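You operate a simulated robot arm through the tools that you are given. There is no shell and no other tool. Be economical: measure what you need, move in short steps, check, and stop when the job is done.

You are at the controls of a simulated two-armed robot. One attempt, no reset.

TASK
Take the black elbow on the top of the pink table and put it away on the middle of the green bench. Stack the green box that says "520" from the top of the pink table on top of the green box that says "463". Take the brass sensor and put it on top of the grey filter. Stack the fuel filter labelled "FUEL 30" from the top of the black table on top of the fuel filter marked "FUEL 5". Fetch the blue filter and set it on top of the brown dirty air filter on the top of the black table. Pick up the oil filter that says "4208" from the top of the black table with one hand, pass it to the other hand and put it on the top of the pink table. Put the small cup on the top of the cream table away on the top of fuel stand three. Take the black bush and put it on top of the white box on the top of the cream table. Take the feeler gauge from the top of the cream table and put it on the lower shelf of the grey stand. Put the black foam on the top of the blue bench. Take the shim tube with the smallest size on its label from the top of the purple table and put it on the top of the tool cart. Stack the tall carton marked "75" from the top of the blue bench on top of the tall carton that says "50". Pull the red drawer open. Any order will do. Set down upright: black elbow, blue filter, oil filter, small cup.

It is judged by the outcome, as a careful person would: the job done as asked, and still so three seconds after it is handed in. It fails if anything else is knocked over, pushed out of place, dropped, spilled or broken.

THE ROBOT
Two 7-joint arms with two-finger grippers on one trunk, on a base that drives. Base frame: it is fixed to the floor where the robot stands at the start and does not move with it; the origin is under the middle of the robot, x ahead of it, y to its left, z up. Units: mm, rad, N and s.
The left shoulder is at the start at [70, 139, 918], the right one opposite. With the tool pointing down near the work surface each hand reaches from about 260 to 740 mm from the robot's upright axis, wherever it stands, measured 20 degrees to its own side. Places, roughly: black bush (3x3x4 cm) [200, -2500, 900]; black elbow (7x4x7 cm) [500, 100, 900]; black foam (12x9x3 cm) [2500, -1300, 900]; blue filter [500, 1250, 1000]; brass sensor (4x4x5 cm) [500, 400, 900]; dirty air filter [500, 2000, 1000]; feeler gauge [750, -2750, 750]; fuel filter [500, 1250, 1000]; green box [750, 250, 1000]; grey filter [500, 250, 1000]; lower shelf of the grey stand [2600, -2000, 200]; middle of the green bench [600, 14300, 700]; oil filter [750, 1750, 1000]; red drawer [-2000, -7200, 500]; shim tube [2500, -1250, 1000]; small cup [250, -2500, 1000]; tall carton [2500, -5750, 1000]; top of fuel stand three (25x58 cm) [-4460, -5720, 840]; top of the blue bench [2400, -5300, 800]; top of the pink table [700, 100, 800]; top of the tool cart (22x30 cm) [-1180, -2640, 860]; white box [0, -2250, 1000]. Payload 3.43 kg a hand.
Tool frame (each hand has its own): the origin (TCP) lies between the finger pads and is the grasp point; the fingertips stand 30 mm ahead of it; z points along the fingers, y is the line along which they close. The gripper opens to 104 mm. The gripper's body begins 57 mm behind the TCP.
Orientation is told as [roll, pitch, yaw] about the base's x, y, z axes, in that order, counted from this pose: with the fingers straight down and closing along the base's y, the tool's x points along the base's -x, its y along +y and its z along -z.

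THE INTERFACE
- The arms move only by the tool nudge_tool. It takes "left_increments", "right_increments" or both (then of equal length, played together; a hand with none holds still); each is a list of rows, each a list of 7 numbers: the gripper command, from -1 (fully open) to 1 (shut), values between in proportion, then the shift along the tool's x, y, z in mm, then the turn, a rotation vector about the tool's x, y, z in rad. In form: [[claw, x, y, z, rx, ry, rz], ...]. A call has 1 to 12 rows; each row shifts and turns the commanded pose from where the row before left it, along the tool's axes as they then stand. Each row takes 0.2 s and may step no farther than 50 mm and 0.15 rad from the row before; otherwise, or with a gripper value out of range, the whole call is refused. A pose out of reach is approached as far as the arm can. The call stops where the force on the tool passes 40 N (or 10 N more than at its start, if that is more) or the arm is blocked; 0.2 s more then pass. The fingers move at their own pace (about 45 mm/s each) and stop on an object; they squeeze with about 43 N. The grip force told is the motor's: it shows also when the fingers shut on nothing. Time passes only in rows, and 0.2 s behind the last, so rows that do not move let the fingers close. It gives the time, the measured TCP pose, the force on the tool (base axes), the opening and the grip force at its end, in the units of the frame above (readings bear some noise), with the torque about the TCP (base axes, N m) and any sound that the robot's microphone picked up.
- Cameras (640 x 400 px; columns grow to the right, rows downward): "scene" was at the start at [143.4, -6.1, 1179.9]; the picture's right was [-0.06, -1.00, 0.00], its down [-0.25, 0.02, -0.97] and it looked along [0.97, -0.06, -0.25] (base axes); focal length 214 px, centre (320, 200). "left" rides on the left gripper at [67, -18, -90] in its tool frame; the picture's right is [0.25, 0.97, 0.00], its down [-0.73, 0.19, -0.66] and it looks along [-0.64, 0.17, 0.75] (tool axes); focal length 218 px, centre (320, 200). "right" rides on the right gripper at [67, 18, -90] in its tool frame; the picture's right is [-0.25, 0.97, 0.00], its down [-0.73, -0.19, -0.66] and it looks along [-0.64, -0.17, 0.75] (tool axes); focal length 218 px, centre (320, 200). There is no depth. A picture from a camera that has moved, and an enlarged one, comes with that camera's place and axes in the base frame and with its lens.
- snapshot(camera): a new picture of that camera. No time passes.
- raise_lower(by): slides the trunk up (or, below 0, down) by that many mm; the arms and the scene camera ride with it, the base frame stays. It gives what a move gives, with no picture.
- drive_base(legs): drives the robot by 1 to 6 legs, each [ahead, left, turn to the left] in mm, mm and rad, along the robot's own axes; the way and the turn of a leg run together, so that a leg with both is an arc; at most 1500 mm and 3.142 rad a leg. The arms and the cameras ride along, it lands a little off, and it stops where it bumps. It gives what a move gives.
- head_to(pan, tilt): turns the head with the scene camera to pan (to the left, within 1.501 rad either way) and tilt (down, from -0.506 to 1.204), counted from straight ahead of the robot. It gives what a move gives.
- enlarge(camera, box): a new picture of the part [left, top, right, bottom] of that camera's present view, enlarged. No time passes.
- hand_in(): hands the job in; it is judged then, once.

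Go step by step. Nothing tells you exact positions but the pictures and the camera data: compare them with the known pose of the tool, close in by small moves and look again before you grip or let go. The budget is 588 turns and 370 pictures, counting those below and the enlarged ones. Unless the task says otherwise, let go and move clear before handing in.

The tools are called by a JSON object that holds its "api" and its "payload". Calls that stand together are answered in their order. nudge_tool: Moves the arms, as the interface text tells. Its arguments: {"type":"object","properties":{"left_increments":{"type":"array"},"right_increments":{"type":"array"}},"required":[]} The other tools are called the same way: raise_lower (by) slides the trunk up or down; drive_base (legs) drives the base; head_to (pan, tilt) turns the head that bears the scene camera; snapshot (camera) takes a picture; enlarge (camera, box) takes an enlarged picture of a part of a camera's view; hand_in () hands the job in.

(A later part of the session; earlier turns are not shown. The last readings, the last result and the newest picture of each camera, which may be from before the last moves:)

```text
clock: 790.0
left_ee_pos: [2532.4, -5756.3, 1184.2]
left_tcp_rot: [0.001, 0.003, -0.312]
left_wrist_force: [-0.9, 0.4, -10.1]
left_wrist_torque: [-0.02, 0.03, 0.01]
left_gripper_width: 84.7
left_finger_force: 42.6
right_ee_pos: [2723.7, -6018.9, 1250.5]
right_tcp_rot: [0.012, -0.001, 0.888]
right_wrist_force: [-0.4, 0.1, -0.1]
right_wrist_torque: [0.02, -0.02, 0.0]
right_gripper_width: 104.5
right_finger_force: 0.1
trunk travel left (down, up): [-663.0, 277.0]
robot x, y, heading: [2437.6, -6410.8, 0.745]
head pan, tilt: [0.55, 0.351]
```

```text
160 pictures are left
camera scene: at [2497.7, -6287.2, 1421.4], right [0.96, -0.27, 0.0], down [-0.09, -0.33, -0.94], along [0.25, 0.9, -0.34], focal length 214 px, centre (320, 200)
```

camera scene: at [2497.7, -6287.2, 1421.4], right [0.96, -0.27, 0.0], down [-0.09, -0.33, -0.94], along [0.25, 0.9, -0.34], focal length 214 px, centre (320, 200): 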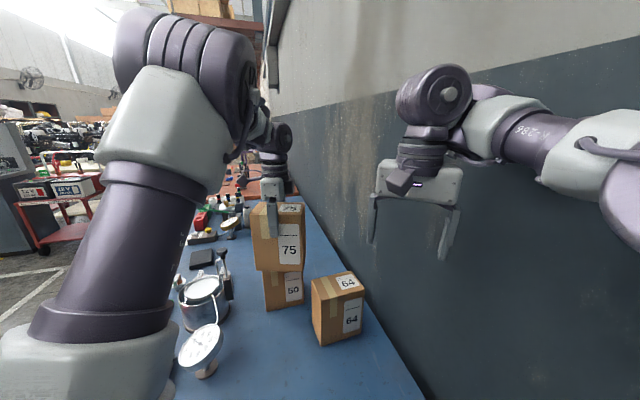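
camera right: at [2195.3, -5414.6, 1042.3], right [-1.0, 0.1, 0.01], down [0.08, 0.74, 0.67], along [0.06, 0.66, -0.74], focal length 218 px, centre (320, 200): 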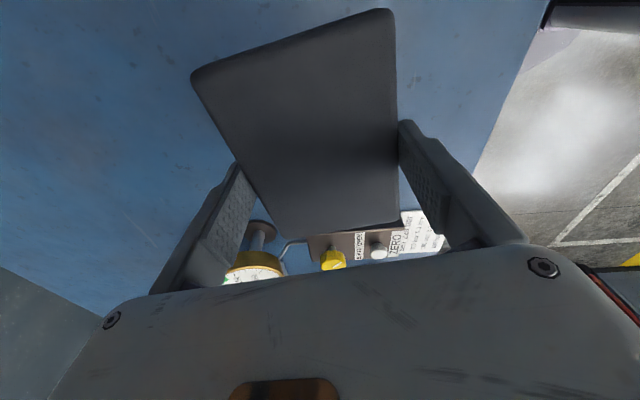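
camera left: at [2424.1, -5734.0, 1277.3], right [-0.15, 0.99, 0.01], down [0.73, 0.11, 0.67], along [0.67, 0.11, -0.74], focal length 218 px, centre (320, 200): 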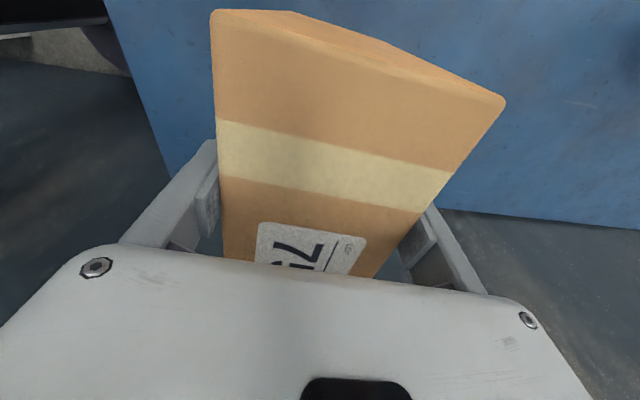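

{"api": "drive_base", "payload": {"legs": [[40, 46, 0]]}}

{"api": "nudge_tool", "payload": {"left_increments": [[1, 0, 0, 0, 0, 0, -0.14], [1, 0, 0, 0, 0, 0, -0.14], [1, 0, 0, 0, 0, 0, 0]]}}

{"api": "enlarge", "payload": {"camera": "scene", "box": [230, 180, 370, 320]}}

```text
clock: 791.0
left_ee_pos: [2532.7, -5701.4, 1188.5]
left_tcp_rot: [0.006, 0.007, -0.315]
left_wrist_force: [0.2, -1.6, -9.8]
left_wrist_torque: [0.01, 0.03, -0.02]
left_gripper_width: 85.2
left_finger_force: 43.3
right_ee_pos: [2725.4, -5965.2, 1253.9]
right_tcp_rot: [0.017, -0.004, 0.888]
right_wrist_force: [-0.9, -0.1, 0.8]
right_wrist_torque: [0.06, 0.0, 0.04]
right_gripper_width: 104.2
right_finger_force: 0.1
trunk travel left (down, up): [-663.0, 277.0]
robot x, y, heading: [2433.3, -6350.6, 0.749]
head pan, tilt: [0.55, 0.351]
```

```text
clock: 791.8
left_ee_pos: [2532.9, -5695.5, 1183.8]
left_tcp_rot: [0.001, 0.005, -0.032]
left_wrist_force: [0.1, -0.2, -11.5]
left_wrist_torque: [-0.02, 0.05, 0.03]
left_gripper_width: 84.6
left_finger_force: 43.5
right_ee_pos: [2725.1, -5957.3, 1248.9]
right_tcp_rot: [0.011, -0.001, 0.885]
right_wrist_force: [-0.2, 0.5, -0.5]
right_wrist_torque: [-0.02, 0.0, 0.01]
right_gripper_width: 103.9
right_finger_force: 0.0
trunk travel left (down, up): [-663.0, 277.0]
robot x, y, heading: [2440.6, -6353.8, 0.747]
head pan, tilt: [0.55, 0.351]
```

```text
2.86 times, centred on (300, 250) of scene
camera zoom: at [2498.6, -6224.2, 1420.9], right [0.96, -0.27, 0.0], down [-0.09, -0.33, -0.94], along [0.25, 0.9, -0.35], focal length 613 px, centre (377, 57)
```

zoom: 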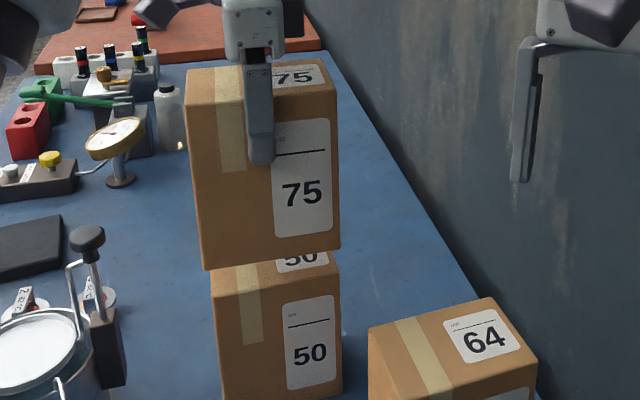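

Here I see 75 right above 50; I need about +2 mm in x and +9 mm in y. I'm aligning and lowering.

{"api": "nudge_tool", "payload": {"left_increments": [[1, -2.2, 9, 0, 0, 0, 0], [1, 0, 0, 0, 0, 0, 0]]}}

{"api": "raise_lower", "payload": {"by": -28}}

{"api": "enlarge", "payload": {"camera": "scene", "box": [230, 180, 370, 320]}}

```text
clock: 792.4
left_ee_pos: [2534.7, -5687.6, 1184.2]
left_tcp_rot: [0.002, 0.004, -0.035]
left_wrist_force: [0.6, 0.3, -10.4]
left_wrist_torque: [0.03, 0.07, 0.0]
left_gripper_width: 84.8
left_finger_force: 43.1
right_ee_pos: [2723.8, -5958.9, 1250.6]
right_tcp_rot: [0.013, -0.002, 0.887]
right_wrist_force: [0.4, 0.0, -0.4]
right_wrist_torque: [-0.02, -0.03, 0.0]
right_gripper_width: 104.2
right_finger_force: 0.0
trunk travel left (down, up): [-663.0, 277.0]
robot x, y, heading: [2438.9, -6354.6, 0.746]
head pan, tilt: [0.55, 0.351]
```

```text
clock: 793.1
left_ee_pos: [2535.6, -5688.5, 1157.3]
left_tcp_rot: [0.001, 0.005, -0.034]
left_wrist_force: [-0.4, -0.4, -10.9]
left_wrist_torque: [0.01, 0.06, -0.02]
left_gripper_width: 84.6
left_finger_force: 43.3
right_ee_pos: [2724.6, -5959.7, 1222.6]
right_tcp_rot: [0.013, -0.001, 0.886]
right_wrist_force: [0.7, 0.6, 1.0]
right_wrist_torque: [0.03, 0.02, 0.0]
right_gripper_width: 104.0
right_finger_force: 0.1
trunk travel left (down, up): [-635.0, 305.0]
robot x, y, heading: [2436.9, -6349.6, 0.748]
head pan, tilt: [0.55, 0.351]
```

```text
2.86 times, centred on (300, 250) of scene
camera zoom: at [2498.4, -6227.0, 1393.3], right [0.96, -0.27, 0.0], down [-0.09, -0.33, -0.94], along [0.26, 0.9, -0.34], focal length 613 px, centre (377, 57)
```

zoom: 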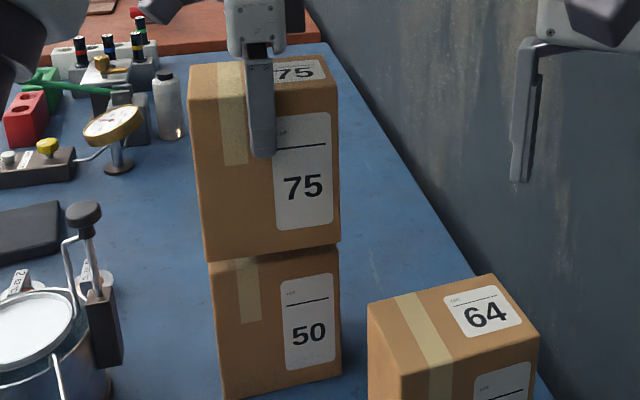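

{"api": "raise_lower", "payload": {"by": -6}}

{"api": "raise_lower", "payload": {"by": -4}}

```text
clock: 793.6
left_ee_pos: [2535.5, -5688.9, 1150.9]
left_tcp_rot: [0.003, 0.005, -0.035]
left_wrist_force: [1.1, -0.1, -9.9]
left_wrist_torque: [-0.04, 0.05, 0.02]
left_gripper_width: 84.5
left_finger_force: 42.8
right_ee_pos: [2725.5, -5958.8, 1215.3]
right_tcp_rot: [0.012, -0.002, 0.886]
right_wrist_force: [0.8, 0.3, -0.8]
right_wrist_torque: [0.01, -0.01, 0.0]
right_gripper_width: 104.1
right_finger_force: 0.0
trunk travel left (down, up): [-629.0, 311.0]
robot x, y, heading: [2439.1, -6350.0, 0.744]
head pan, tilt: [0.55, 0.351]
```

```text
clock: 794.2
left_ee_pos: [2535.4, -5687.4, 1147.8]
left_tcp_rot: [0.0, 0.007, -0.035]
left_wrist_force: [0.4, 0.5, -9.5]
left_wrist_torque: [0.02, 0.07, 0.03]
left_gripper_width: 84.6
left_finger_force: 43.0
right_ee_pos: [2726.2, -5959.5, 1212.1]
right_tcp_rot: [0.012, -0.001, 0.887]
right_wrist_force: [-0.4, 0.8, 0.5]
right_wrist_torque: [-0.01, 0.0, -0.02]
right_gripper_width: 104.2
right_finger_force: 0.0
trunk travel left (down, up): [-625.0, 315.0]
robot x, y, heading: [2434.6, -6352.9, 0.746]
head pan, tilt: [0.55, 0.351]
```

{"api": "raise_lower", "payload": {"by": -4}}

{"api": "raise_lower", "payload": {"by": -3}}

```text
clock: 794.7
left_ee_pos: [2535.1, -5688.0, 1143.4]
left_tcp_rot: [0.003, 0.005, -0.035]
left_wrist_force: [-0.1, 0.1, -11.4]
left_wrist_torque: [0.01, 0.01, -0.01]
left_gripper_width: 84.5
left_finger_force: 43.4
right_ee_pos: [2725.8, -5959.2, 1207.1]
right_tcp_rot: [0.012, -0.003, 0.885]
right_wrist_force: [0.4, -0.6, 0.3]
right_wrist_torque: [0.0, -0.02, 0.01]
right_gripper_width: 104.0
right_finger_force: 0.1
trunk travel left (down, up): [-621.0, 319.0]
robot x, y, heading: [2437.2, -6350.9, 0.743]
head pan, tilt: [0.55, 0.351]
```

```text
clock: 795.2
left_ee_pos: [2534.1, -5687.2, 1140.1]
left_tcp_rot: [0.0, 0.006, -0.035]
left_wrist_force: [0.0, -0.1, -9.1]
left_wrist_torque: [-0.01, 0.06, 0.0]
left_gripper_width: 84.6
left_finger_force: 42.7
right_ee_pos: [2725.5, -5959.5, 1206.0]
right_tcp_rot: [0.01, -0.002, 0.887]
right_wrist_force: [-0.4, -0.5, -0.6]
right_wrist_torque: [0.0, 0.02, -0.02]
right_gripper_width: 104.1
right_finger_force: 0.1
trunk travel left (down, up): [-618.0, 322.0]
robot x, y, heading: [2436.2, -6353.4, 0.751]
head pan, tilt: [0.55, 0.351]
```

{"api": "nudge_tool", "payload": {"left_increments": [[1, 0, 0, 2, 0, 0, 0], [1, 0, 0, 2, 0, 0, 0], [1, 0, 0, 2, 0, 0, 0], [1, 0, 0, 2, 0, 0, 0]]}}

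{"api": "enlarge", "payload": {"camera": "scene", "box": [230, 180, 370, 320]}}

```text
clock: 796.2
left_ee_pos: [2535.1, -5689.9, 1136.4]
left_tcp_rot: [0.007, 0.005, -0.036]
left_wrist_force: [-0.4, 4.1, 13.3]
left_wrist_torque: [0.14, 1.46, -0.26]
left_gripper_width: 84.8
left_finger_force: 43.1
right_ee_pos: [2725.7, -5962.0, 1207.1]
right_tcp_rot: [0.014, -0.005, 0.885]
right_wrist_force: [-0.2, -0.3, -1.2]
right_wrist_torque: [0.02, 0.02, -0.03]
right_gripper_width: 103.9
right_finger_force: 0.0
trunk travel left (down, up): [-618.0, 322.0]
robot x, y, heading: [2437.4, -6349.6, 0.744]
head pan, tilt: [0.55, 0.351]
```

```text
2.86 times, centred on (300, 250) of scene
camera zoom: at [2498.3, -6229.9, 1377.0], right [0.96, -0.27, 0.0], down [-0.09, -0.33, -0.94], along [0.26, 0.9, -0.34], focal length 613 px, centre (377, 57)
```

zoom: 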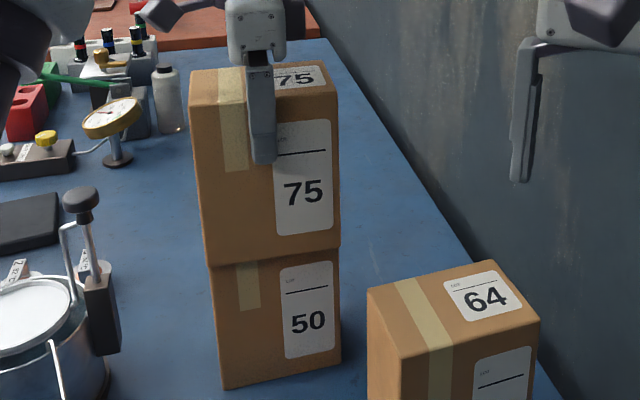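

{"api": "nudge_tool", "payload": {"left_increments": [[0.3, 0, 0, 0, 0, 0, 0], [-0.5, 0, 0, 0, 0, 0, 0], [-0.9, 0, 0, 0, 0, 0, 0], [-1, 0, 0, 0, 0, 0, 0], [-1, 0, 0, 0, 0, 0, 0]]}}

{"api": "raise_lower", "payload": {"by": 120}}

{"api": "snapshot", "payload": {"camera": "scene"}}

```text
clock: 797.4
left_ee_pos: [2533.8, -5688.9, 1133.0]
left_tcp_rot: [0.002, 0.005, -0.036]
left_wrist_force: [-0.1, 0.2, 0.2]
left_wrist_torque: [-0.01, -0.03, -0.02]
left_gripper_width: 104.0
left_finger_force: 0.1
right_ee_pos: [2725.0, -5960.5, 1205.7]
right_tcp_rot: [0.012, -0.003, 0.885]
right_wrist_force: [-0.7, 0.2, -0.1]
right_wrist_torque: [0.0, -0.01, -0.01]
right_gripper_width: 103.9
right_finger_force: 0.0
trunk travel left (down, up): [-618.0, 322.0]
robot x, y, heading: [2434.9, -6353.5, 0.745]
head pan, tilt: [0.55, 0.351]
```

```text
clock: 798.9
left_ee_pos: [2535.1, -5689.4, 1253.3]
left_tcp_rot: [0.005, 0.005, -0.034]
left_wrist_force: [-0.1, 0.5, -0.1]
left_wrist_torque: [-0.01, 0.01, 0.01]
left_gripper_width: 104.3
left_finger_force: 0.0
right_ee_pos: [2724.6, -5960.6, 1324.8]
right_tcp_rot: [0.014, -0.002, 0.885]
right_wrist_force: [0.3, -1.2, -0.1]
right_wrist_torque: [0.0, -0.01, -0.02]
right_gripper_width: 103.8
right_finger_force: 0.1
trunk travel left (down, up): [-738.0, 202.0]
robot x, y, heading: [2438.0, -6350.5, 0.75]
head pan, tilt: [0.55, 0.351]
```

```text
156 pictures are left
camera scene: at [2498.4, -6228.2, 1496.4], right [0.96, -0.27, 0.0], down [-0.09, -0.33, -0.94], along [0.26, 0.9, -0.34], focal length 214 px, centre (320, 200)
```

scene: 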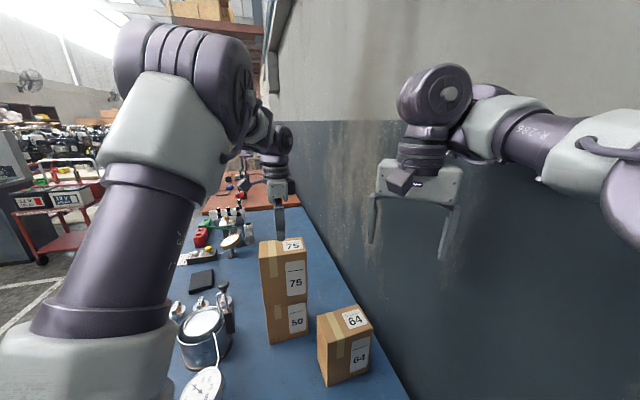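

The 75 carton stands on 50. Now back to fetch the 0.1 tube with the left hand.

{"api": "drive_base", "payload": {"legs": [[-462, -16, 0]]}}

{"api": "nudge_tool", "payload": {"left_increments": [[-0.4, 0, 0, 0, 0, 0, 0], [-0.4, 0, 0, 0, 0, 0, 0], [-0.4, 0, 0, 0, 0, 0, 0]]}}

{"api": "raise_lower", "payload": {"by": -260}}

{"api": "snapshot", "payload": {"camera": "left"}}

```text
clock: 801.7
left_ee_pos: [2209.2, -6012.6, 1252.4]
left_tcp_rot: [0.002, 0.004, -0.034]
left_wrist_force: [-0.1, 1.3, -0.1]
left_wrist_torque: [-0.01, 0.05, 0.04]
left_gripper_width: 104.0
left_finger_force: 0.0
right_ee_pos: [2398.3, -6284.4, 1324.7]
right_tcp_rot: [0.012, -0.001, 0.89]
right_wrist_force: [0.0, 1.0, -0.6]
right_wrist_torque: [-0.05, -0.02, 0.01]
right_gripper_width: 104.0
right_finger_force: 0.1
trunk travel left (down, up): [-738.0, 202.0]
robot x, y, heading: [2111.5, -6672.7, 0.747]
head pan, tilt: [0.55, 0.351]
```

```text
clock: 802.5
left_ee_pos: [2207.2, -6013.3, 1253.0]
left_tcp_rot: [0.003, 0.005, -0.034]
left_wrist_force: [-0.2, -0.4, 0.6]
left_wrist_torque: [-0.01, 0.04, -0.06]
left_gripper_width: 73.1
left_finger_force: 0.0
right_ee_pos: [2396.3, -6285.4, 1326.4]
right_tcp_rot: [0.012, -0.002, 0.889]
right_wrist_force: [0.3, -0.2, -0.1]
right_wrist_torque: [0.02, 0.0, -0.01]
right_gripper_width: 103.7
right_finger_force: 0.1
trunk travel left (down, up): [-738.0, 202.0]
robot x, y, heading: [2109.8, -6678.5, 0.748]
head pan, tilt: [0.55, 0.351]
```

```text
clock: 805.1
left_ee_pos: [2207.3, -6013.9, 992.9]
left_tcp_rot: [0.004, 0.005, -0.032]
left_wrist_force: [-0.1, -0.1, 0.7]
left_wrist_torque: [-0.01, -0.01, 0.03]
left_gripper_width: 72.9
left_finger_force: 0.1
right_ee_pos: [2397.3, -6284.7, 1065.1]
right_tcp_rot: [0.014, -0.002, 0.889]
right_wrist_force: [0.2, 0.3, 0.0]
right_wrist_torque: [-0.01, 0.0, -0.03]
right_gripper_width: 103.9
right_finger_force: 0.0
trunk travel left (down, up): [-478.0, 462.0]
robot x, y, heading: [2110.7, -6674.2, 0.745]
head pan, tilt: [0.55, 0.351]
```

```text
155 pictures are left
camera left: at [2140.3, -6028.6, 1083.3], right [-0.22, 0.98, 0.0], down [0.74, 0.16, 0.65], along [0.64, 0.15, -0.76], focal length 218 px, centre (320, 200)
```

left: 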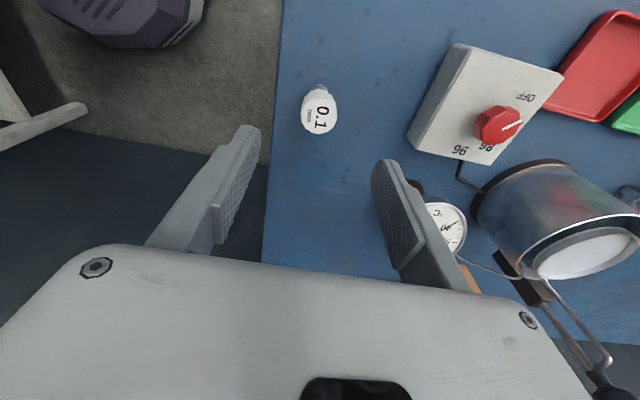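

{"api": "nudge_tool", "payload": {"left_increments": [[-0.4, -2.5, 2, 0, 0, 0, 0], [-0.4, 0, 0, 0, 0, 0, 0]]}}

{"api": "raise_lower", "payload": {"by": -117}}

{"api": "nudge_tool", "payload": {"left_increments": [[0, 0, 0, 0, 0, 0, 0], [0.4, 0, 0, 0, 0, 0, 0], [1, 0, 0, 0, 0, 0, 0], [1, 0, 0, 0, 0, 0, 0], [1, 0, 0, 0, 0, 0, 0], [1, 0, 0, 0, 0, 0, 0], [1, 0, 0, 0, 0, 0, 0]]}}

{"api": "raise_lower", "payload": {"by": 15}}

{"api": "raise_lower", "payload": {"by": 300}}

{"api": "snapshot", "payload": {"camera": "left"}}

```text
clock: 805.8
left_ee_pos: [2210.8, -6011.0, 994.0]
left_tcp_rot: [0.003, 0.004, -0.034]
left_wrist_force: [0.1, 0.3, 0.1]
left_wrist_torque: [-0.01, 0.0, -0.05]
left_gripper_width: 72.5
left_finger_force: 0.0
right_ee_pos: [2396.8, -6284.0, 1065.8]
right_tcp_rot: [0.013, -0.001, 0.888]
right_wrist_force: [0.2, 0.3, 0.7]
right_wrist_torque: [-0.03, 0.01, -0.02]
right_gripper_width: 104.1
right_finger_force: 0.1
trunk travel left (down, up): [-478.0, 462.0]
robot x, y, heading: [2108.5, -6674.4, 0.744]
head pan, tilt: [0.55, 0.351]
```

```text
clock: 807.2
left_ee_pos: [2210.1, -6011.8, 876.8]
left_tcp_rot: [0.003, 0.006, -0.033]
left_wrist_force: [-0.4, 0.3, -0.5]
left_wrist_torque: [0.01, 0.01, 0.04]
left_gripper_width: 72.6
left_finger_force: 0.1
right_ee_pos: [2397.5, -6283.7, 948.2]
right_tcp_rot: [0.012, -0.003, 0.888]
right_wrist_force: [0.5, 0.5, -0.4]
right_wrist_torque: [-0.01, 0.03, 0.01]
right_gripper_width: 103.9
right_finger_force: 0.2
trunk travel left (down, up): [-361.0, 579.0]
robot x, y, heading: [2109.6, -6676.9, 0.748]
head pan, tilt: [0.55, 0.351]
```

```text
clock: 808.8
left_ee_pos: [2210.1, -6012.6, 876.7]
left_tcp_rot: [0.004, 0.005, -0.033]
left_wrist_force: [0.2, -0.3, -0.1]
left_wrist_torque: [0.01, -0.01, 0.0]
left_gripper_width: 30.4
left_finger_force: 42.7
right_ee_pos: [2398.1, -6283.7, 949.9]
right_tcp_rot: [0.011, -0.001, 0.89]
right_wrist_force: [1.3, -0.1, -0.5]
right_wrist_torque: [0.0, -0.01, -0.01]
right_gripper_width: 104.2
right_finger_force: 0.0
trunk travel left (down, up): [-361.0, 579.0]
robot x, y, heading: [2106.1, -6676.2, 0.749]
head pan, tilt: [0.55, 0.351]
```

```text
clock: 809.5
left_ee_pos: [2210.5, -6011.6, 892.0]
left_tcp_rot: [0.004, 0.005, -0.034]
left_wrist_force: [0.1, 0.4, -0.8]
left_wrist_torque: [-0.02, -0.01, -0.01]
left_gripper_width: 30.1
left_finger_force: 42.9
right_ee_pos: [2397.1, -6283.5, 964.5]
right_tcp_rot: [0.01, -0.001, 0.888]
right_wrist_force: [-0.6, 0.5, -1.3]
right_wrist_torque: [0.0, -0.03, 0.01]
right_gripper_width: 104.1
right_finger_force: 0.1
trunk travel left (down, up): [-376.0, 564.0]
robot x, y, heading: [2112.0, -6676.0, 0.753]
head pan, tilt: [0.55, 0.351]
```

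```text
clock: 812.5
left_ee_pos: [2209.8, -6011.6, 1190.4]
left_tcp_rot: [0.003, 0.003, -0.033]
left_wrist_force: [-0.3, -0.3, -0.7]
left_wrist_torque: [0.0, 0.02, -0.03]
left_gripper_width: 30.1
left_finger_force: 42.9
right_ee_pos: [2397.3, -6284.1, 1263.2]
right_tcp_rot: [0.011, -0.002, 0.889]
right_wrist_force: [0.4, -0.3, -0.7]
right_wrist_torque: [-0.01, 0.02, 0.01]
right_gripper_width: 103.8
right_finger_force: 0.1
trunk travel left (down, up): [-676.0, 264.0]
robot x, y, heading: [2108.5, -6676.0, 0.749]
head pan, tilt: [0.55, 0.351]
```

```text
154 pictures are left
camera left: at [2143.4, -6026.9, 1281.4], right [-0.22, 0.98, 0.0], down [0.74, 0.16, 0.65], along [0.64, 0.15, -0.76], focal length 218 px, centre (320, 200)
```

left: 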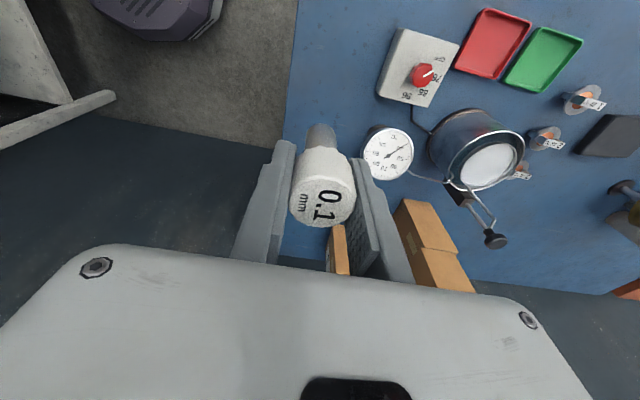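

The tube is held again. I'm backing away and turning to face −x to look for the tool cart, the fuel stand and the red drawer.

{"api": "drive_base", "payload": {"legs": [[-622, 579, 0], [0, 0, 2.39]]}}

{"api": "head_to", "payload": {"pan": 0.1, "tilt": 0.1}}

{"api": "snapshot", "payload": {"camera": "scene"}}

```text
clock: 822.6
left_ee_pos: [735.9, -7087.4, 1191.7]
left_tcp_rot: [0.004, 0.007, 2.347]
left_wrist_force: [-0.5, 0.0, -1.5]
left_wrist_torque: [-0.01, -0.01, -0.01]
left_gripper_width: 29.8
left_finger_force: 43.4
right_ee_pos: [788.9, -6759.1, 1263.4]
right_tcp_rot: [0.01, -0.002, -3.016]
right_wrist_force: [-0.7, 0.7, -0.1]
right_wrist_torque: [0.01, -0.01, -0.01]
right_gripper_width: 103.9
right_finger_force: 0.1
trunk travel left (down, up): [-676.0, 264.0]
robot x, y, heading: [1268.5, -6675.7, 3.127]
head pan, tilt: [0.55, 0.351]
```

```text
clock: 823.5
left_ee_pos: [735.2, -7087.7, 1192.4]
left_tcp_rot: [0.004, 0.005, 2.346]
left_wrist_force: [0.1, 0.2, -0.1]
left_wrist_torque: [-0.02, 0.0, 0.01]
left_gripper_width: 30.1
left_finger_force: 43.1
right_ee_pos: [788.8, -6760.2, 1263.4]
right_tcp_rot: [0.013, -0.002, -3.016]
right_wrist_force: [-0.3, -0.2, -0.2]
right_wrist_torque: [-0.01, 0.02, -0.02]
right_gripper_width: 103.7
right_finger_force: 0.1
trunk travel left (down, up): [-676.0, 264.0]
robot x, y, heading: [1266.8, -6677.3, 3.124]
head pan, tilt: [0.099, 0.099]
```

```text
153 pictures are left
camera scene: at [1125.2, -6683.7, 1457.8], right [-0.09, 1.0, 0.0], down [0.1, 0.01, -0.99], along [-0.99, -0.08, -0.1], focal length 214 px, centre (320, 200)
```

scene: 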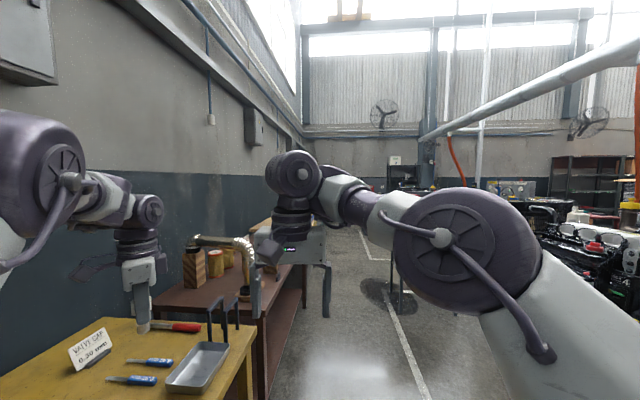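

{"api": "drive_base", "payload": {"legs": [[100, -300, 0.015], [1500, 0, 0], [700, 0, 0]]}}

{"api": "head_to", "payload": {"pan": 0.6, "tilt": 0.3}}

{"api": "snapshot", "payload": {"camera": "scene"}}

```text
clock: 836.0
left_ee_pos: [-1530.6, -6819.0, 1191.8]
left_tcp_rot: [0.005, 0.005, 2.364]
left_wrist_force: [-0.7, 0.5, -0.6]
left_wrist_torque: [0.01, 0.0, -0.02]
left_gripper_width: 29.8
left_finger_force: 42.9
right_ee_pos: [-1482.9, -6491.3, 1264.4]
right_tcp_rot: [0.013, -0.001, -2.998]
right_wrist_force: [0.3, 0.8, 0.4]
right_wrist_torque: [0.01, -0.03, 0.02]
right_gripper_width: 103.9
right_finger_force: 0.0
trunk travel left (down, up): [-676.0, 264.0]
robot x, y, heading: [-1010.5, -6398.1, -3.139]
head pan, tilt: [0.099, 0.099]
```

```text
clock: 836.9
left_ee_pos: [-1530.6, -6818.4, 1191.8]
left_tcp_rot: [0.004, 0.005, 2.365]
left_wrist_force: [0.4, 0.3, -1.0]
left_wrist_torque: [0.0, -0.01, 0.01]
left_gripper_width: 30.1
left_finger_force: 42.9
right_ee_pos: [-1484.6, -6490.3, 1264.2]
right_tcp_rot: [0.013, -0.001, -2.998]
right_wrist_force: [0.8, 0.2, 0.6]
right_wrist_torque: [-0.01, -0.01, 0.04]
right_gripper_width: 104.0
right_finger_force: 0.0
trunk travel left (down, up): [-676.0, 264.0]
robot x, y, heading: [-1005.6, -6402.5, -3.14]
head pan, tilt: [0.6, 0.3]
```

```text
152 pictures are left
camera scene: at [-1134.7, -6451.0, 1439.2], right [-0.57, 0.82, 0.0], down [0.24, 0.17, -0.96], along [-0.79, -0.54, -0.3], focal length 214 px, centre (320, 200)
```

scene: 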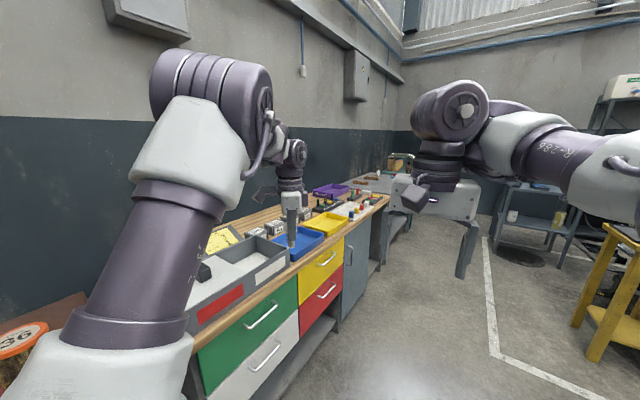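

The coloured drawers are here; the red one is lower right, and I'll do it with the left hand later. First I'll deliver the tube to the tool cart, which is the red bench beside the cream table, so I'm driving round to its front.

{"api": "drive_base", "payload": {"legs": [[-1500, 0, 0], [-850, 0, 0], [0, 0, -1.57], [1500, 0, 0], [1500, 0, 0], [1300, 0, 0]]}}

{"api": "head_to", "payload": {"pan": 0.5, "tilt": 0.2}}

{"api": "snapshot", "payload": {"camera": "scene"}}

```text
clock: 872.4
left_ee_pos: [875.1, -1533.9, 1191.9]
left_tcp_rot: [0.004, 0.004, 0.781]
left_wrist_force: [0.9, 0.1, -1.5]
left_wrist_torque: [-0.04, 0.01, -0.01]
left_gripper_width: 30.1
left_finger_force: 43.5
right_ee_pos: [1202.3, -1585.9, 1262.9]
right_tcp_rot: [0.012, -0.004, 1.704]
right_wrist_force: [0.6, 0.4, -0.1]
right_wrist_torque: [-0.01, 0.0, -0.01]
right_gripper_width: 103.9
right_finger_force: 0.0
trunk travel left (down, up): [-676.0, 264.0]
robot x, y, heading: [1288.3, -2066.3, 1.566]
head pan, tilt: [0.6, 0.3]
```

```text
clock: 873.1
left_ee_pos: [876.1, -1534.7, 1190.2]
left_tcp_rot: [0.004, 0.005, 0.781]
left_wrist_force: [0.5, -0.3, -0.9]
left_wrist_torque: [-0.02, 0.0, 0.02]
left_gripper_width: 30.0
left_finger_force: 42.5
right_ee_pos: [1203.1, -1584.4, 1263.5]
right_tcp_rot: [0.012, -0.001, 1.704]
right_wrist_force: [0.4, -0.1, 0.8]
right_wrist_torque: [-0.02, -0.02, 0.0]
right_gripper_width: 104.0
right_finger_force: 0.2
trunk travel left (down, up): [-676.0, 264.0]
robot x, y, heading: [1288.3, -2064.7, 1.566]
head pan, tilt: [0.499, 0.201]
```

```text
151 pictures are left
camera scene: at [1246.2, -1930.8, 1448.4], right [0.88, 0.47, 0.0], down [0.09, -0.18, -0.98], along [-0.46, 0.86, -0.2], focal length 214 px, centre (320, 200)
```

scene: 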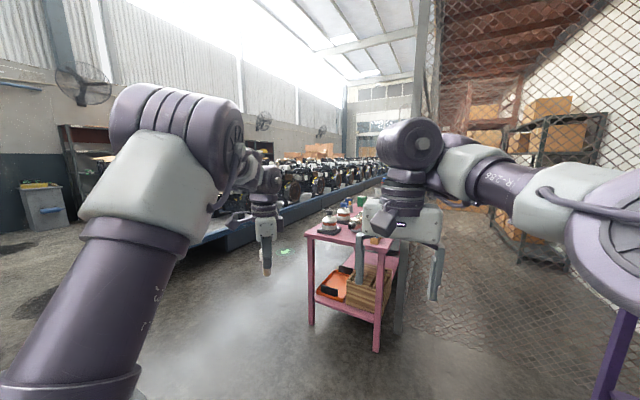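

{"api": "drive_base", "payload": {"legs": [[600, 0, 0], [0, 0, 1.574], [1500, 0, 0], [850, 0, 0], [0, 0, 0.97]]}}

{"api": "raise_lower", "payload": {"by": 250}}

{"api": "head_to", "payload": {"pan": 0.5, "tilt": 0.6}}

{"api": "snapshot", "payload": {"camera": "scene"}}

```text
clock: 893.8
left_ee_pos: [-992.8, -2149.5, 1192.0]
left_tcp_rot: [0.002, 0.004, -2.955]
left_wrist_force: [-0.8, -0.2, -1.0]
left_wrist_torque: [0.01, -0.03, 0.0]
left_gripper_width: 30.0
left_finger_force: 43.2
right_ee_pos: [-1233.9, -1925.2, 1263.9]
right_tcp_rot: [0.013, -0.001, -2.034]
right_wrist_force: [0.5, -0.2, -0.6]
right_wrist_torque: [-0.02, 0.02, -0.02]
right_gripper_width: 104.3
right_finger_force: 0.0
trunk travel left (down, up): [-676.0, 264.0]
robot x, y, heading: [-1038.3, -1480.8, -2.176]
head pan, tilt: [0.499, 0.201]
```

```text
clock: 896.4
left_ee_pos: [-991.7, -2149.8, 1441.6]
left_tcp_rot: [0.004, 0.006, -2.957]
left_wrist_force: [0.2, 0.5, -0.2]
left_wrist_torque: [-0.01, 0.0, -0.01]
left_gripper_width: 29.7
left_finger_force: 42.7
right_ee_pos: [-1235.3, -1926.1, 1513.2]
right_tcp_rot: [0.013, -0.002, -2.038]
right_wrist_force: [0.1, -0.6, -0.1]
right_wrist_torque: [-0.02, 0.01, 0.02]
right_gripper_width: 104.0
right_finger_force: 0.0
trunk travel left (down, up): [-926.0, 14.0]
robot x, y, heading: [-1035.5, -1480.4, -2.172]
head pan, tilt: [0.499, 0.201]
```

```text
clock: 897.3
left_ee_pos: [-992.0, -2149.7, 1441.8]
left_tcp_rot: [0.003, 0.006, -2.957]
left_wrist_force: [-0.1, 0.4, -1.2]
left_wrist_torque: [0.02, 0.04, 0.02]
left_gripper_width: 30.2
left_finger_force: 42.9
right_ee_pos: [-1235.2, -1924.5, 1513.1]
right_tcp_rot: [0.013, -0.002, -2.036]
right_wrist_force: [0.1, -0.4, 0.4]
right_wrist_torque: [-0.03, -0.02, -0.03]
right_gripper_width: 103.7
right_finger_force: 0.1
trunk travel left (down, up): [-926.0, 14.0]
robot x, y, heading: [-1038.0, -1482.4, -2.182]
head pan, tilt: [0.499, 0.6]
```

```text
150 pictures are left
camera scene: at [-1075.9, -1610.3, 1661.7], right [-0.99, 0.11, 0.0], down [0.06, 0.56, -0.83], along [-0.09, -0.82, -0.56], focal length 214 px, centre (320, 200)
```

scene: 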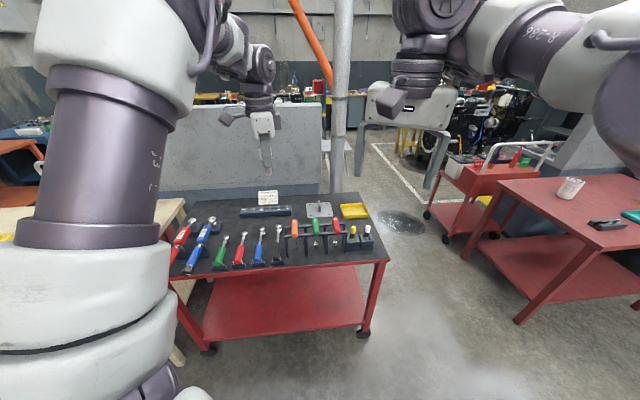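

{"api": "enlarge", "payload": {"camera": "scene", "box": [220, 180, 400, 280]}}

```text
3.56 times, centred on (310, 230) of scene
camera zoom: at [-1075.9, -1610.3, 1661.7], right [-0.99, 0.11, 0.0], down [0.06, 0.56, -0.83], along [-0.09, -0.82, -0.56], focal length 763 px, centre (356, 93)
```

zoom: 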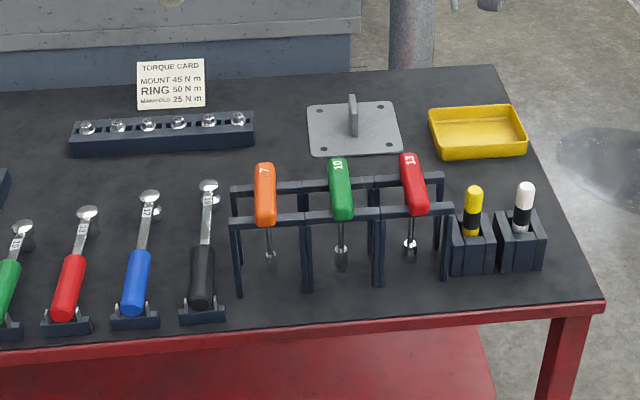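

The free strip between the socket rail and the grey plate, around (−1064, −2672), lies within the cart-top area. I'm moving there.

{"api": "drive_base", "payload": {"legs": [[398, 231, 0]]}}

{"api": "raise_lower", "payload": {"by": -380}}

{"api": "snapshot", "payload": {"camera": "left"}}

```text
clock: 900.1
left_ee_pos: [-1025.3, -2609.3, 1443.5]
left_tcp_rot: [0.005, 0.004, -2.95]
left_wrist_force: [0.6, -0.3, -0.4]
left_wrist_torque: [0.0, 0.0, -0.03]
left_gripper_width: 30.0
left_finger_force: 43.0
right_ee_pos: [-1268.1, -2384.9, 1515.7]
right_tcp_rot: [0.013, -0.005, -2.03]
right_wrist_force: [-1.0, 0.3, -0.5]
right_wrist_torque: [-0.01, -0.01, -0.03]
right_gripper_width: 103.9
right_finger_force: 0.1
trunk travel left (down, up): [-926.0, 14.0]
robot x, y, heading: [-1078.1, -1941.5, -2.169]
head pan, tilt: [0.499, 0.6]
```

```text
clock: 903.7
left_ee_pos: [-1025.7, -2612.1, 1060.6]
left_tcp_rot: [0.003, 0.005, -2.952]
left_wrist_force: [0.0, 0.0, 0.0]
left_wrist_torque: [0.01, -0.01, 0.0]
left_gripper_width: 30.2
left_finger_force: 43.3
right_ee_pos: [-1269.5, -2388.0, 1134.3]
right_tcp_rot: [0.012, -0.004, -2.029]
right_wrist_force: [-0.7, 0.2, -0.7]
right_wrist_torque: [-0.01, 0.0, 0.0]
right_gripper_width: 104.0
right_finger_force: 0.1
trunk travel left (down, up): [-546.0, 394.0]
robot x, y, heading: [-1072.8, -1939.4, -2.169]
head pan, tilt: [0.499, 0.6]
```

```text
148 pictures are left
camera left: at [-962.7, -2581.5, 1151.7], right [0.43, -0.9, 0.01], down [-0.68, -0.32, 0.65], along [-0.59, -0.29, -0.76], focal length 218 px, centre (320, 200)
```

left: 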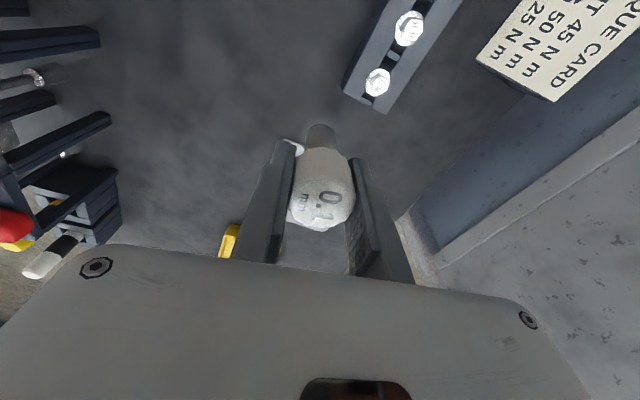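

{"api": "drive_base", "payload": {"legs": [[39, -22, 0]]}}

{"api": "nudge_tool", "payload": {"left_increments": [[1, -3, 15, 5, 0, 0, 0], [1, -3, 15, 5, 0, 0, 0], [1, -2, 13, 5, 0, 0, 0], [1, 0, 0, 0, 0, 0, 0]]}}

{"api": "raise_lower", "payload": {"by": -90}}

{"api": "snapshot", "payload": {"camera": "left"}}

{"api": "snapshot", "payload": {"camera": "scene"}}

```text
clock: 904.6
left_ee_pos: [-1063.4, -2630.1, 1061.4]
left_tcp_rot: [0.005, 0.002, -2.95]
left_wrist_force: [0.2, -0.5, -1.0]
left_wrist_torque: [-0.03, 0.0, 0.02]
left_gripper_width: 29.9
left_finger_force: 42.7
right_ee_pos: [-1305.9, -2405.5, 1134.7]
right_tcp_rot: [0.012, -0.005, -2.028]
right_wrist_force: [0.0, -0.2, 0.6]
right_wrist_torque: [0.0, 0.02, 0.02]
right_gripper_width: 104.0
right_finger_force: 0.0
trunk travel left (down, up): [-546.0, 394.0]
robot x, y, heading: [-1118.9, -1963.1, -2.168]
head pan, tilt: [0.499, 0.6]
```

```text
clock: 905.6
left_ee_pos: [-1063.2, -2674.5, 1045.8]
left_tcp_rot: [0.006, 0.004, -2.951]
left_wrist_force: [0.9, 0.7, -0.7]
left_wrist_torque: [-0.06, 0.04, 0.03]
left_gripper_width: 29.9
left_finger_force: 42.9
right_ee_pos: [-1307.4, -2406.7, 1135.4]
right_tcp_rot: [0.012, -0.003, -2.028]
right_wrist_force: [0.3, -0.3, 0.0]
right_wrist_torque: [-0.03, 0.0, 0.01]
right_gripper_width: 103.9
right_finger_force: 0.0
trunk travel left (down, up): [-546.0, 394.0]
robot x, y, heading: [-1111.6, -1962.4, -2.17]
head pan, tilt: [0.499, 0.6]
```

```text
clock: 906.9
left_ee_pos: [-1063.7, -2674.8, 956.4]
left_tcp_rot: [0.003, 0.006, -2.951]
left_wrist_force: [-0.3, -0.3, -0.3]
left_wrist_torque: [-0.03, 0.02, 0.02]
left_gripper_width: 29.9
left_finger_force: 42.7
right_ee_pos: [-1306.9, -2406.2, 1044.5]
right_tcp_rot: [0.013, -0.004, -2.027]
right_wrist_force: [0.2, 0.0, 0.0]
right_wrist_torque: [0.0, -0.02, -0.04]
right_gripper_width: 103.9
right_finger_force: 0.0
trunk travel left (down, up): [-456.0, 484.0]
robot x, y, heading: [-1113.5, -1961.4, -2.173]
head pan, tilt: [0.499, 0.6]
```

```text
147 pictures are left
camera left: at [-1001.2, -2644.1, 1046.4], right [0.43, -0.9, 0.01], down [-0.68, -0.32, 0.65], along [-0.59, -0.29, -0.76], focal length 218 px, centre (320, 200)
```

left: 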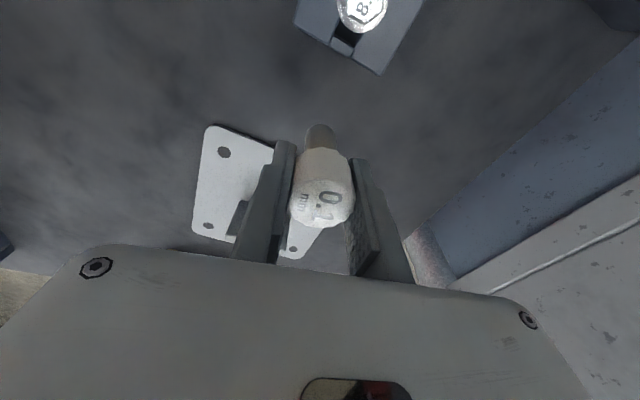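

```text
146 pictures are left
camera scene: at [-1151.4, -2091.3, 1191.7], right [-0.99, 0.1, 0.0], down [0.06, 0.56, -0.83], along [-0.08, -0.82, -0.56], focal length 214 px, centre (320, 200)
```

scene: 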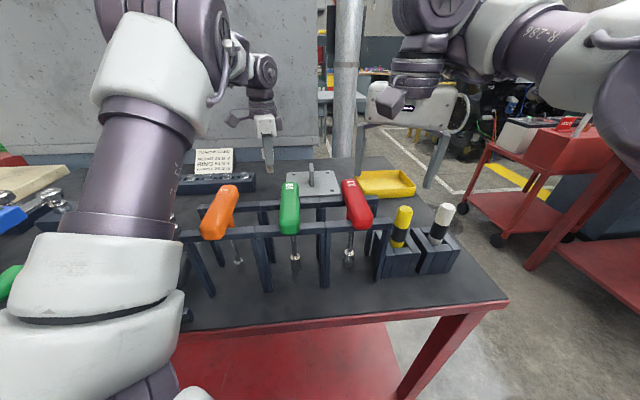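

{"api": "raise_lower", "payload": {"by": -42}}

{"api": "nudge_tool", "payload": {"left_increments": [[1, 0, 0, 2, 0, 0, 0], [1, 0, 0, 2, 0, 0, 0], [1, 0, 0, 2, 0, 0, 0]]}}

```text
clock: 907.7
left_ee_pos: [-1064.1, -2671.0, 917.4]
left_tcp_rot: [0.008, 0.003, -2.95]
left_wrist_force: [-0.6, -0.7, -0.4]
left_wrist_torque: [0.0, 0.0, -0.05]
left_gripper_width: 30.2
left_finger_force: 43.2
right_ee_pos: [-1306.8, -2403.4, 1004.1]
right_tcp_rot: [0.014, -0.006, -2.027]
right_wrist_force: [0.2, 0.4, -0.5]
right_wrist_torque: [-0.02, 0.0, 0.0]
right_gripper_width: 103.8
right_finger_force: 0.1
trunk travel left (down, up): [-414.0, 526.0]
robot x, y, heading: [-1112.9, -1960.9, -2.168]
head pan, tilt: [0.499, 0.6]
```

```text
clock: 908.7
left_ee_pos: [-1063.4, -2673.9, 917.0]
left_tcp_rot: [0.019, 0.001, -2.951]
left_wrist_force: [0.3, 2.5, 19.8]
left_wrist_torque: [0.37, -0.1, 0.0]
left_gripper_width: 29.7
left_finger_force: 42.8
right_ee_pos: [-1307.2, -2404.4, 1001.8]
right_tcp_rot: [0.014, -0.005, -2.028]
right_wrist_force: [-0.2, -1.4, -0.1]
right_wrist_torque: [0.01, 0.0, -0.01]
right_gripper_width: 103.8
right_finger_force: 0.0
trunk travel left (down, up): [-414.0, 526.0]
robot x, y, heading: [-1115.7, -1963.1, -2.169]
head pan, tilt: [0.499, 0.6]
stopped in row 3 (left hand): the force on the tool passed its limit at 40 N (the readings are from after the stop); the commanded pose is now the measured one
```

{"api": "nudge_tool", "payload": {"left_increments": [[1, 0, 0, -2, 0, 0, 0], [0.6, 0, 0, 0, 0, 0, 0], [0.4, 0, 0, 0, 0, 0, 0], [0.2, 0, 0, 0, 0, 0, 0], [0.1, 0, 0, 0, 0, 0, 0], [0.1, 0, 0, 0, 0, 0, 0]]}}

{"api": "raise_lower", "payload": {"by": 120}}

{"api": "snapshot", "payload": {"camera": "left"}}

```text
clock: 910.1
left_ee_pos: [-1063.1, -2674.6, 915.5]
left_tcp_rot: [0.012, 0.0, -2.95]
left_wrist_force: [-0.2, 0.1, 0.4]
left_wrist_torque: [0.03, -0.03, 0.03]
left_gripper_width: 47.0
left_finger_force: 0.1
right_ee_pos: [-1307.8, -2405.3, 1003.5]
right_tcp_rot: [0.014, -0.005, -2.027]
right_wrist_force: [-0.5, -0.3, -1.1]
right_wrist_torque: [0.0, 0.01, 0.0]
right_gripper_width: 104.0
right_finger_force: 0.0
trunk travel left (down, up): [-414.0, 526.0]
robot x, y, heading: [-1116.7, -1964.6, -2.173]
head pan, tilt: [0.499, 0.6]
```

```text
clock: 911.6
left_ee_pos: [-1063.3, -2674.8, 1034.9]
left_tcp_rot: [0.011, 0.003, -2.95]
left_wrist_force: [-0.6, 0.2, -0.4]
left_wrist_torque: [0.0, 0.04, 0.0]
left_gripper_width: 47.1
left_finger_force: 0.1
right_ee_pos: [-1307.8, -2408.0, 1122.1]
right_tcp_rot: [0.012, -0.004, -2.026]
right_wrist_force: [0.6, 0.1, 0.2]
right_wrist_torque: [0.02, -0.01, -0.03]
right_gripper_width: 104.3
right_finger_force: 0.0
trunk travel left (down, up): [-534.0, 406.0]
robot x, y, heading: [-1112.1, -1963.2, -2.169]
head pan, tilt: [0.499, 0.6]
```

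```text
145 pictures are left
camera left: at [-1000.7, -2644.5, 1123.6], right [0.43, -0.9, 0.01], down [-0.68, -0.32, 0.66], along [-0.59, -0.29, -0.75], focal length 218 px, centre (320, 200)
```

left: 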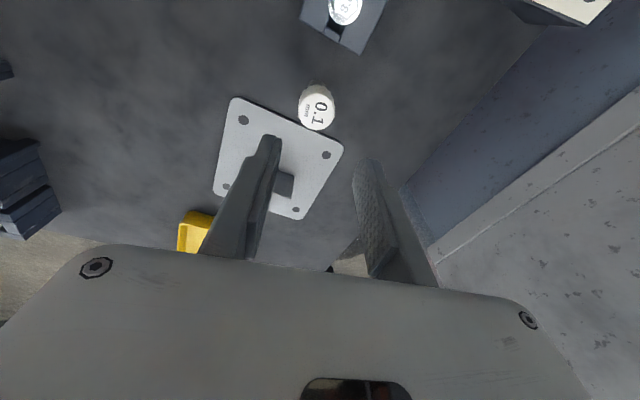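

{"api": "enlarge", "payload": {"camera": "left", "box": [200, 50, 400, 175]}}

{"api": "enlarge", "payload": {"camera": "scene", "box": [200, 130, 360, 230]}}

```text
3.20 times, centred on (300, 112) of left
camera zoom: at [-1000.7, -2644.5, 1123.6], right [0.43, -0.9, 0.01], down [-0.68, -0.32, 0.66], along [-0.59, -0.29, -0.75], focal length 698 px, centre (384, 480)
```

zoom: 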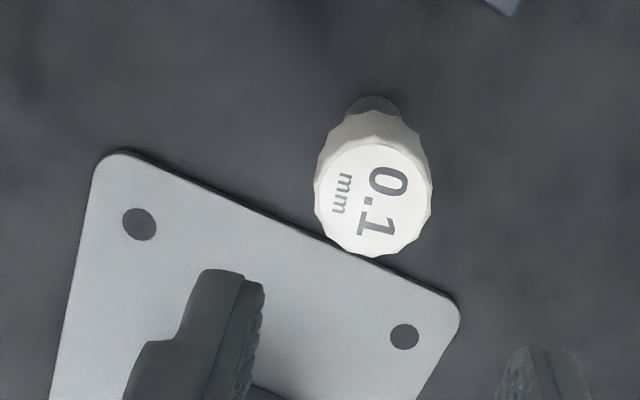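

```text
4.00 times, centred on (280, 180) of scene
camera zoom: at [-1151.5, -2091.9, 1269.6], right [-0.99, 0.1, 0.0], down [0.06, 0.56, -0.82], along [-0.08, -0.82, -0.57], focal length 858 px, centre (480, 280)
```

zoom: 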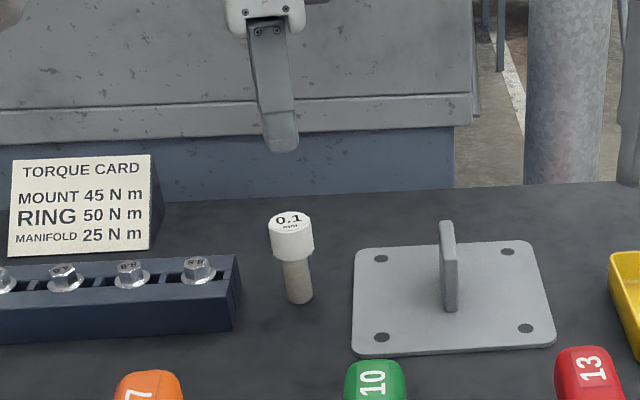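

The tube stands cleanly on the cart top. Next, the cup on the cream table.

{"api": "drive_base", "payload": {"legs": [[-289, -198, 0], [-514, 1273, 0]]}}

{"api": "snapshot", "payload": {"camera": "left"}}

```text
clock: 913.8
left_ee_pos: [-1060.2, -2355.9, 1041.8]
left_tcp_rot: [0.047, -0.016, -2.947]
left_wrist_force: [-1.4, -16.8, 4.3]
left_wrist_torque: [-0.52, -0.09, -0.35]
left_gripper_width: 55.5
left_finger_force: 7.9
right_ee_pos: [-1301.3, -2080.9, 1122.5]
right_tcp_rot: [0.013, 0.0, -2.023]
right_wrist_force: [-0.4, 0.9, 0.3]
right_wrist_torque: [-0.02, -0.01, -0.02]
right_gripper_width: 103.9
right_finger_force: 0.0
trunk travel left (down, up): [-534.0, 406.0]
robot x, y, heading: [-1114.4, -1632.5, -2.165]
head pan, tilt: [0.499, 0.6]
stopped in leg 1: the force on the tool passed its limit at 51 N (the readings are from after the stop); the commanded pose is now the measured one
```

```text
142 pictures are left
camera left: at [-995.9, -2320.3, 1129.3], right [0.43, -0.9, 0.04], down [-0.68, -0.3, 0.68], along [-0.6, -0.32, -0.74], focal length 218 px, centre (320, 200)
```

left: 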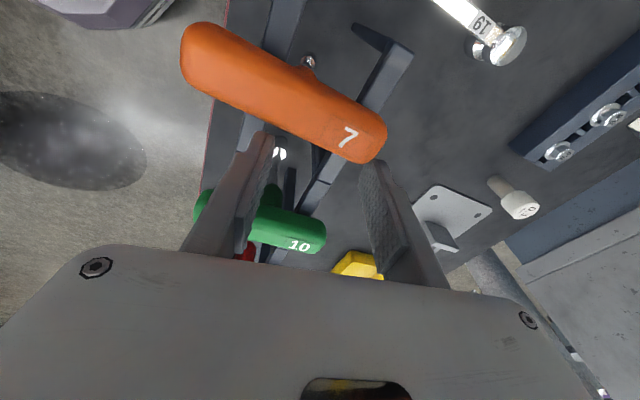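

The hand caught the orange T-handle on the rack. I'm going straight up and checking.

{"api": "raise_lower", "payload": {"by": 200}}

{"api": "snapshot", "payload": {"camera": "left"}}

{"api": "snapshot", "payload": {"camera": "scene"}}

```text
clock: 915.9
left_ee_pos: [-1058.1, -2352.1, 1239.7]
left_tcp_rot: [0.041, -0.013, -2.947]
left_wrist_force: [0.5, 1.1, 0.4]
left_wrist_torque: [0.02, -0.02, -0.01]
left_gripper_width: 46.7
left_finger_force: 0.0
right_ee_pos: [-1301.7, -2081.2, 1321.5]
right_tcp_rot: [0.012, -0.001, -2.021]
right_wrist_force: [0.4, -0.1, 0.6]
right_wrist_torque: [-0.03, -0.02, -0.03]
right_gripper_width: 103.9
right_finger_force: 0.1
trunk travel left (down, up): [-734.0, 206.0]
robot x, y, heading: [-1109.2, -1633.6, -2.164]
head pan, tilt: [0.499, 0.6]
```

```text
141 pictures are left
camera left: at [-994.6, -2318.7, 1328.5], right [0.44, -0.9, 0.04], down [-0.68, -0.3, 0.67], along [-0.59, -0.32, -0.74], focal length 218 px, centre (320, 200)
```

left: 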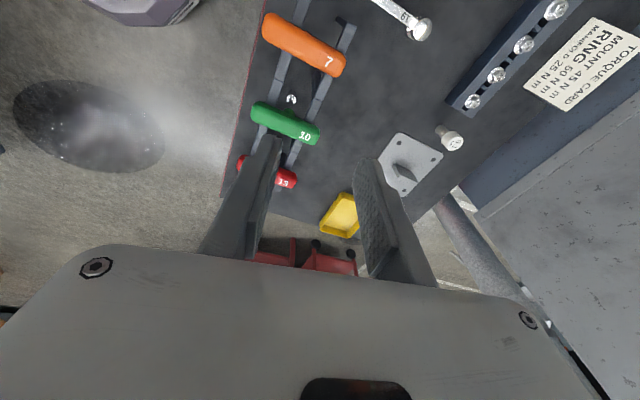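

```text
140 pictures are left
camera scene: at [-1147.7, -1764.1, 1469.6], right [-1.0, 0.09, 0.0], down [0.05, 0.56, -0.82], along [-0.08, -0.82, -0.57], focal length 214 px, centre (320, 200)
```

scene: 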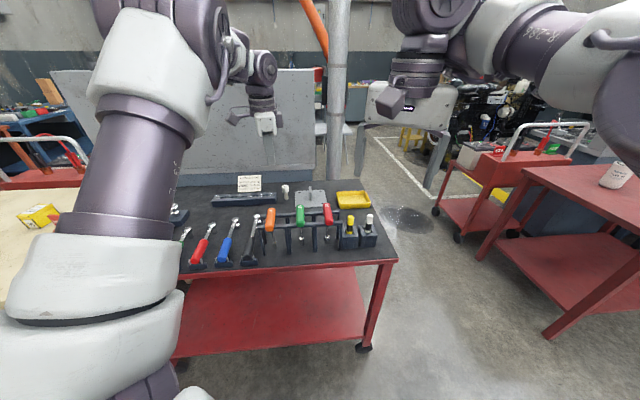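

{"api": "enlarge", "payload": {"camera": "scene", "box": [220, 170, 400, 270]}}

```text
3.56 times, centred on (310, 220) of scene
camera zoom: at [-1147.7, -1764.1, 1469.6], right [-1.0, 0.09, 0.0], down [0.05, 0.56, -0.82], along [-0.08, -0.82, -0.57], focal length 763 px, centre (356, 129)
```

zoom: 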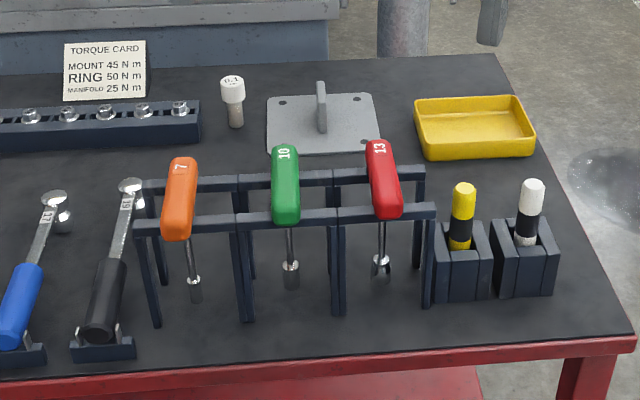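

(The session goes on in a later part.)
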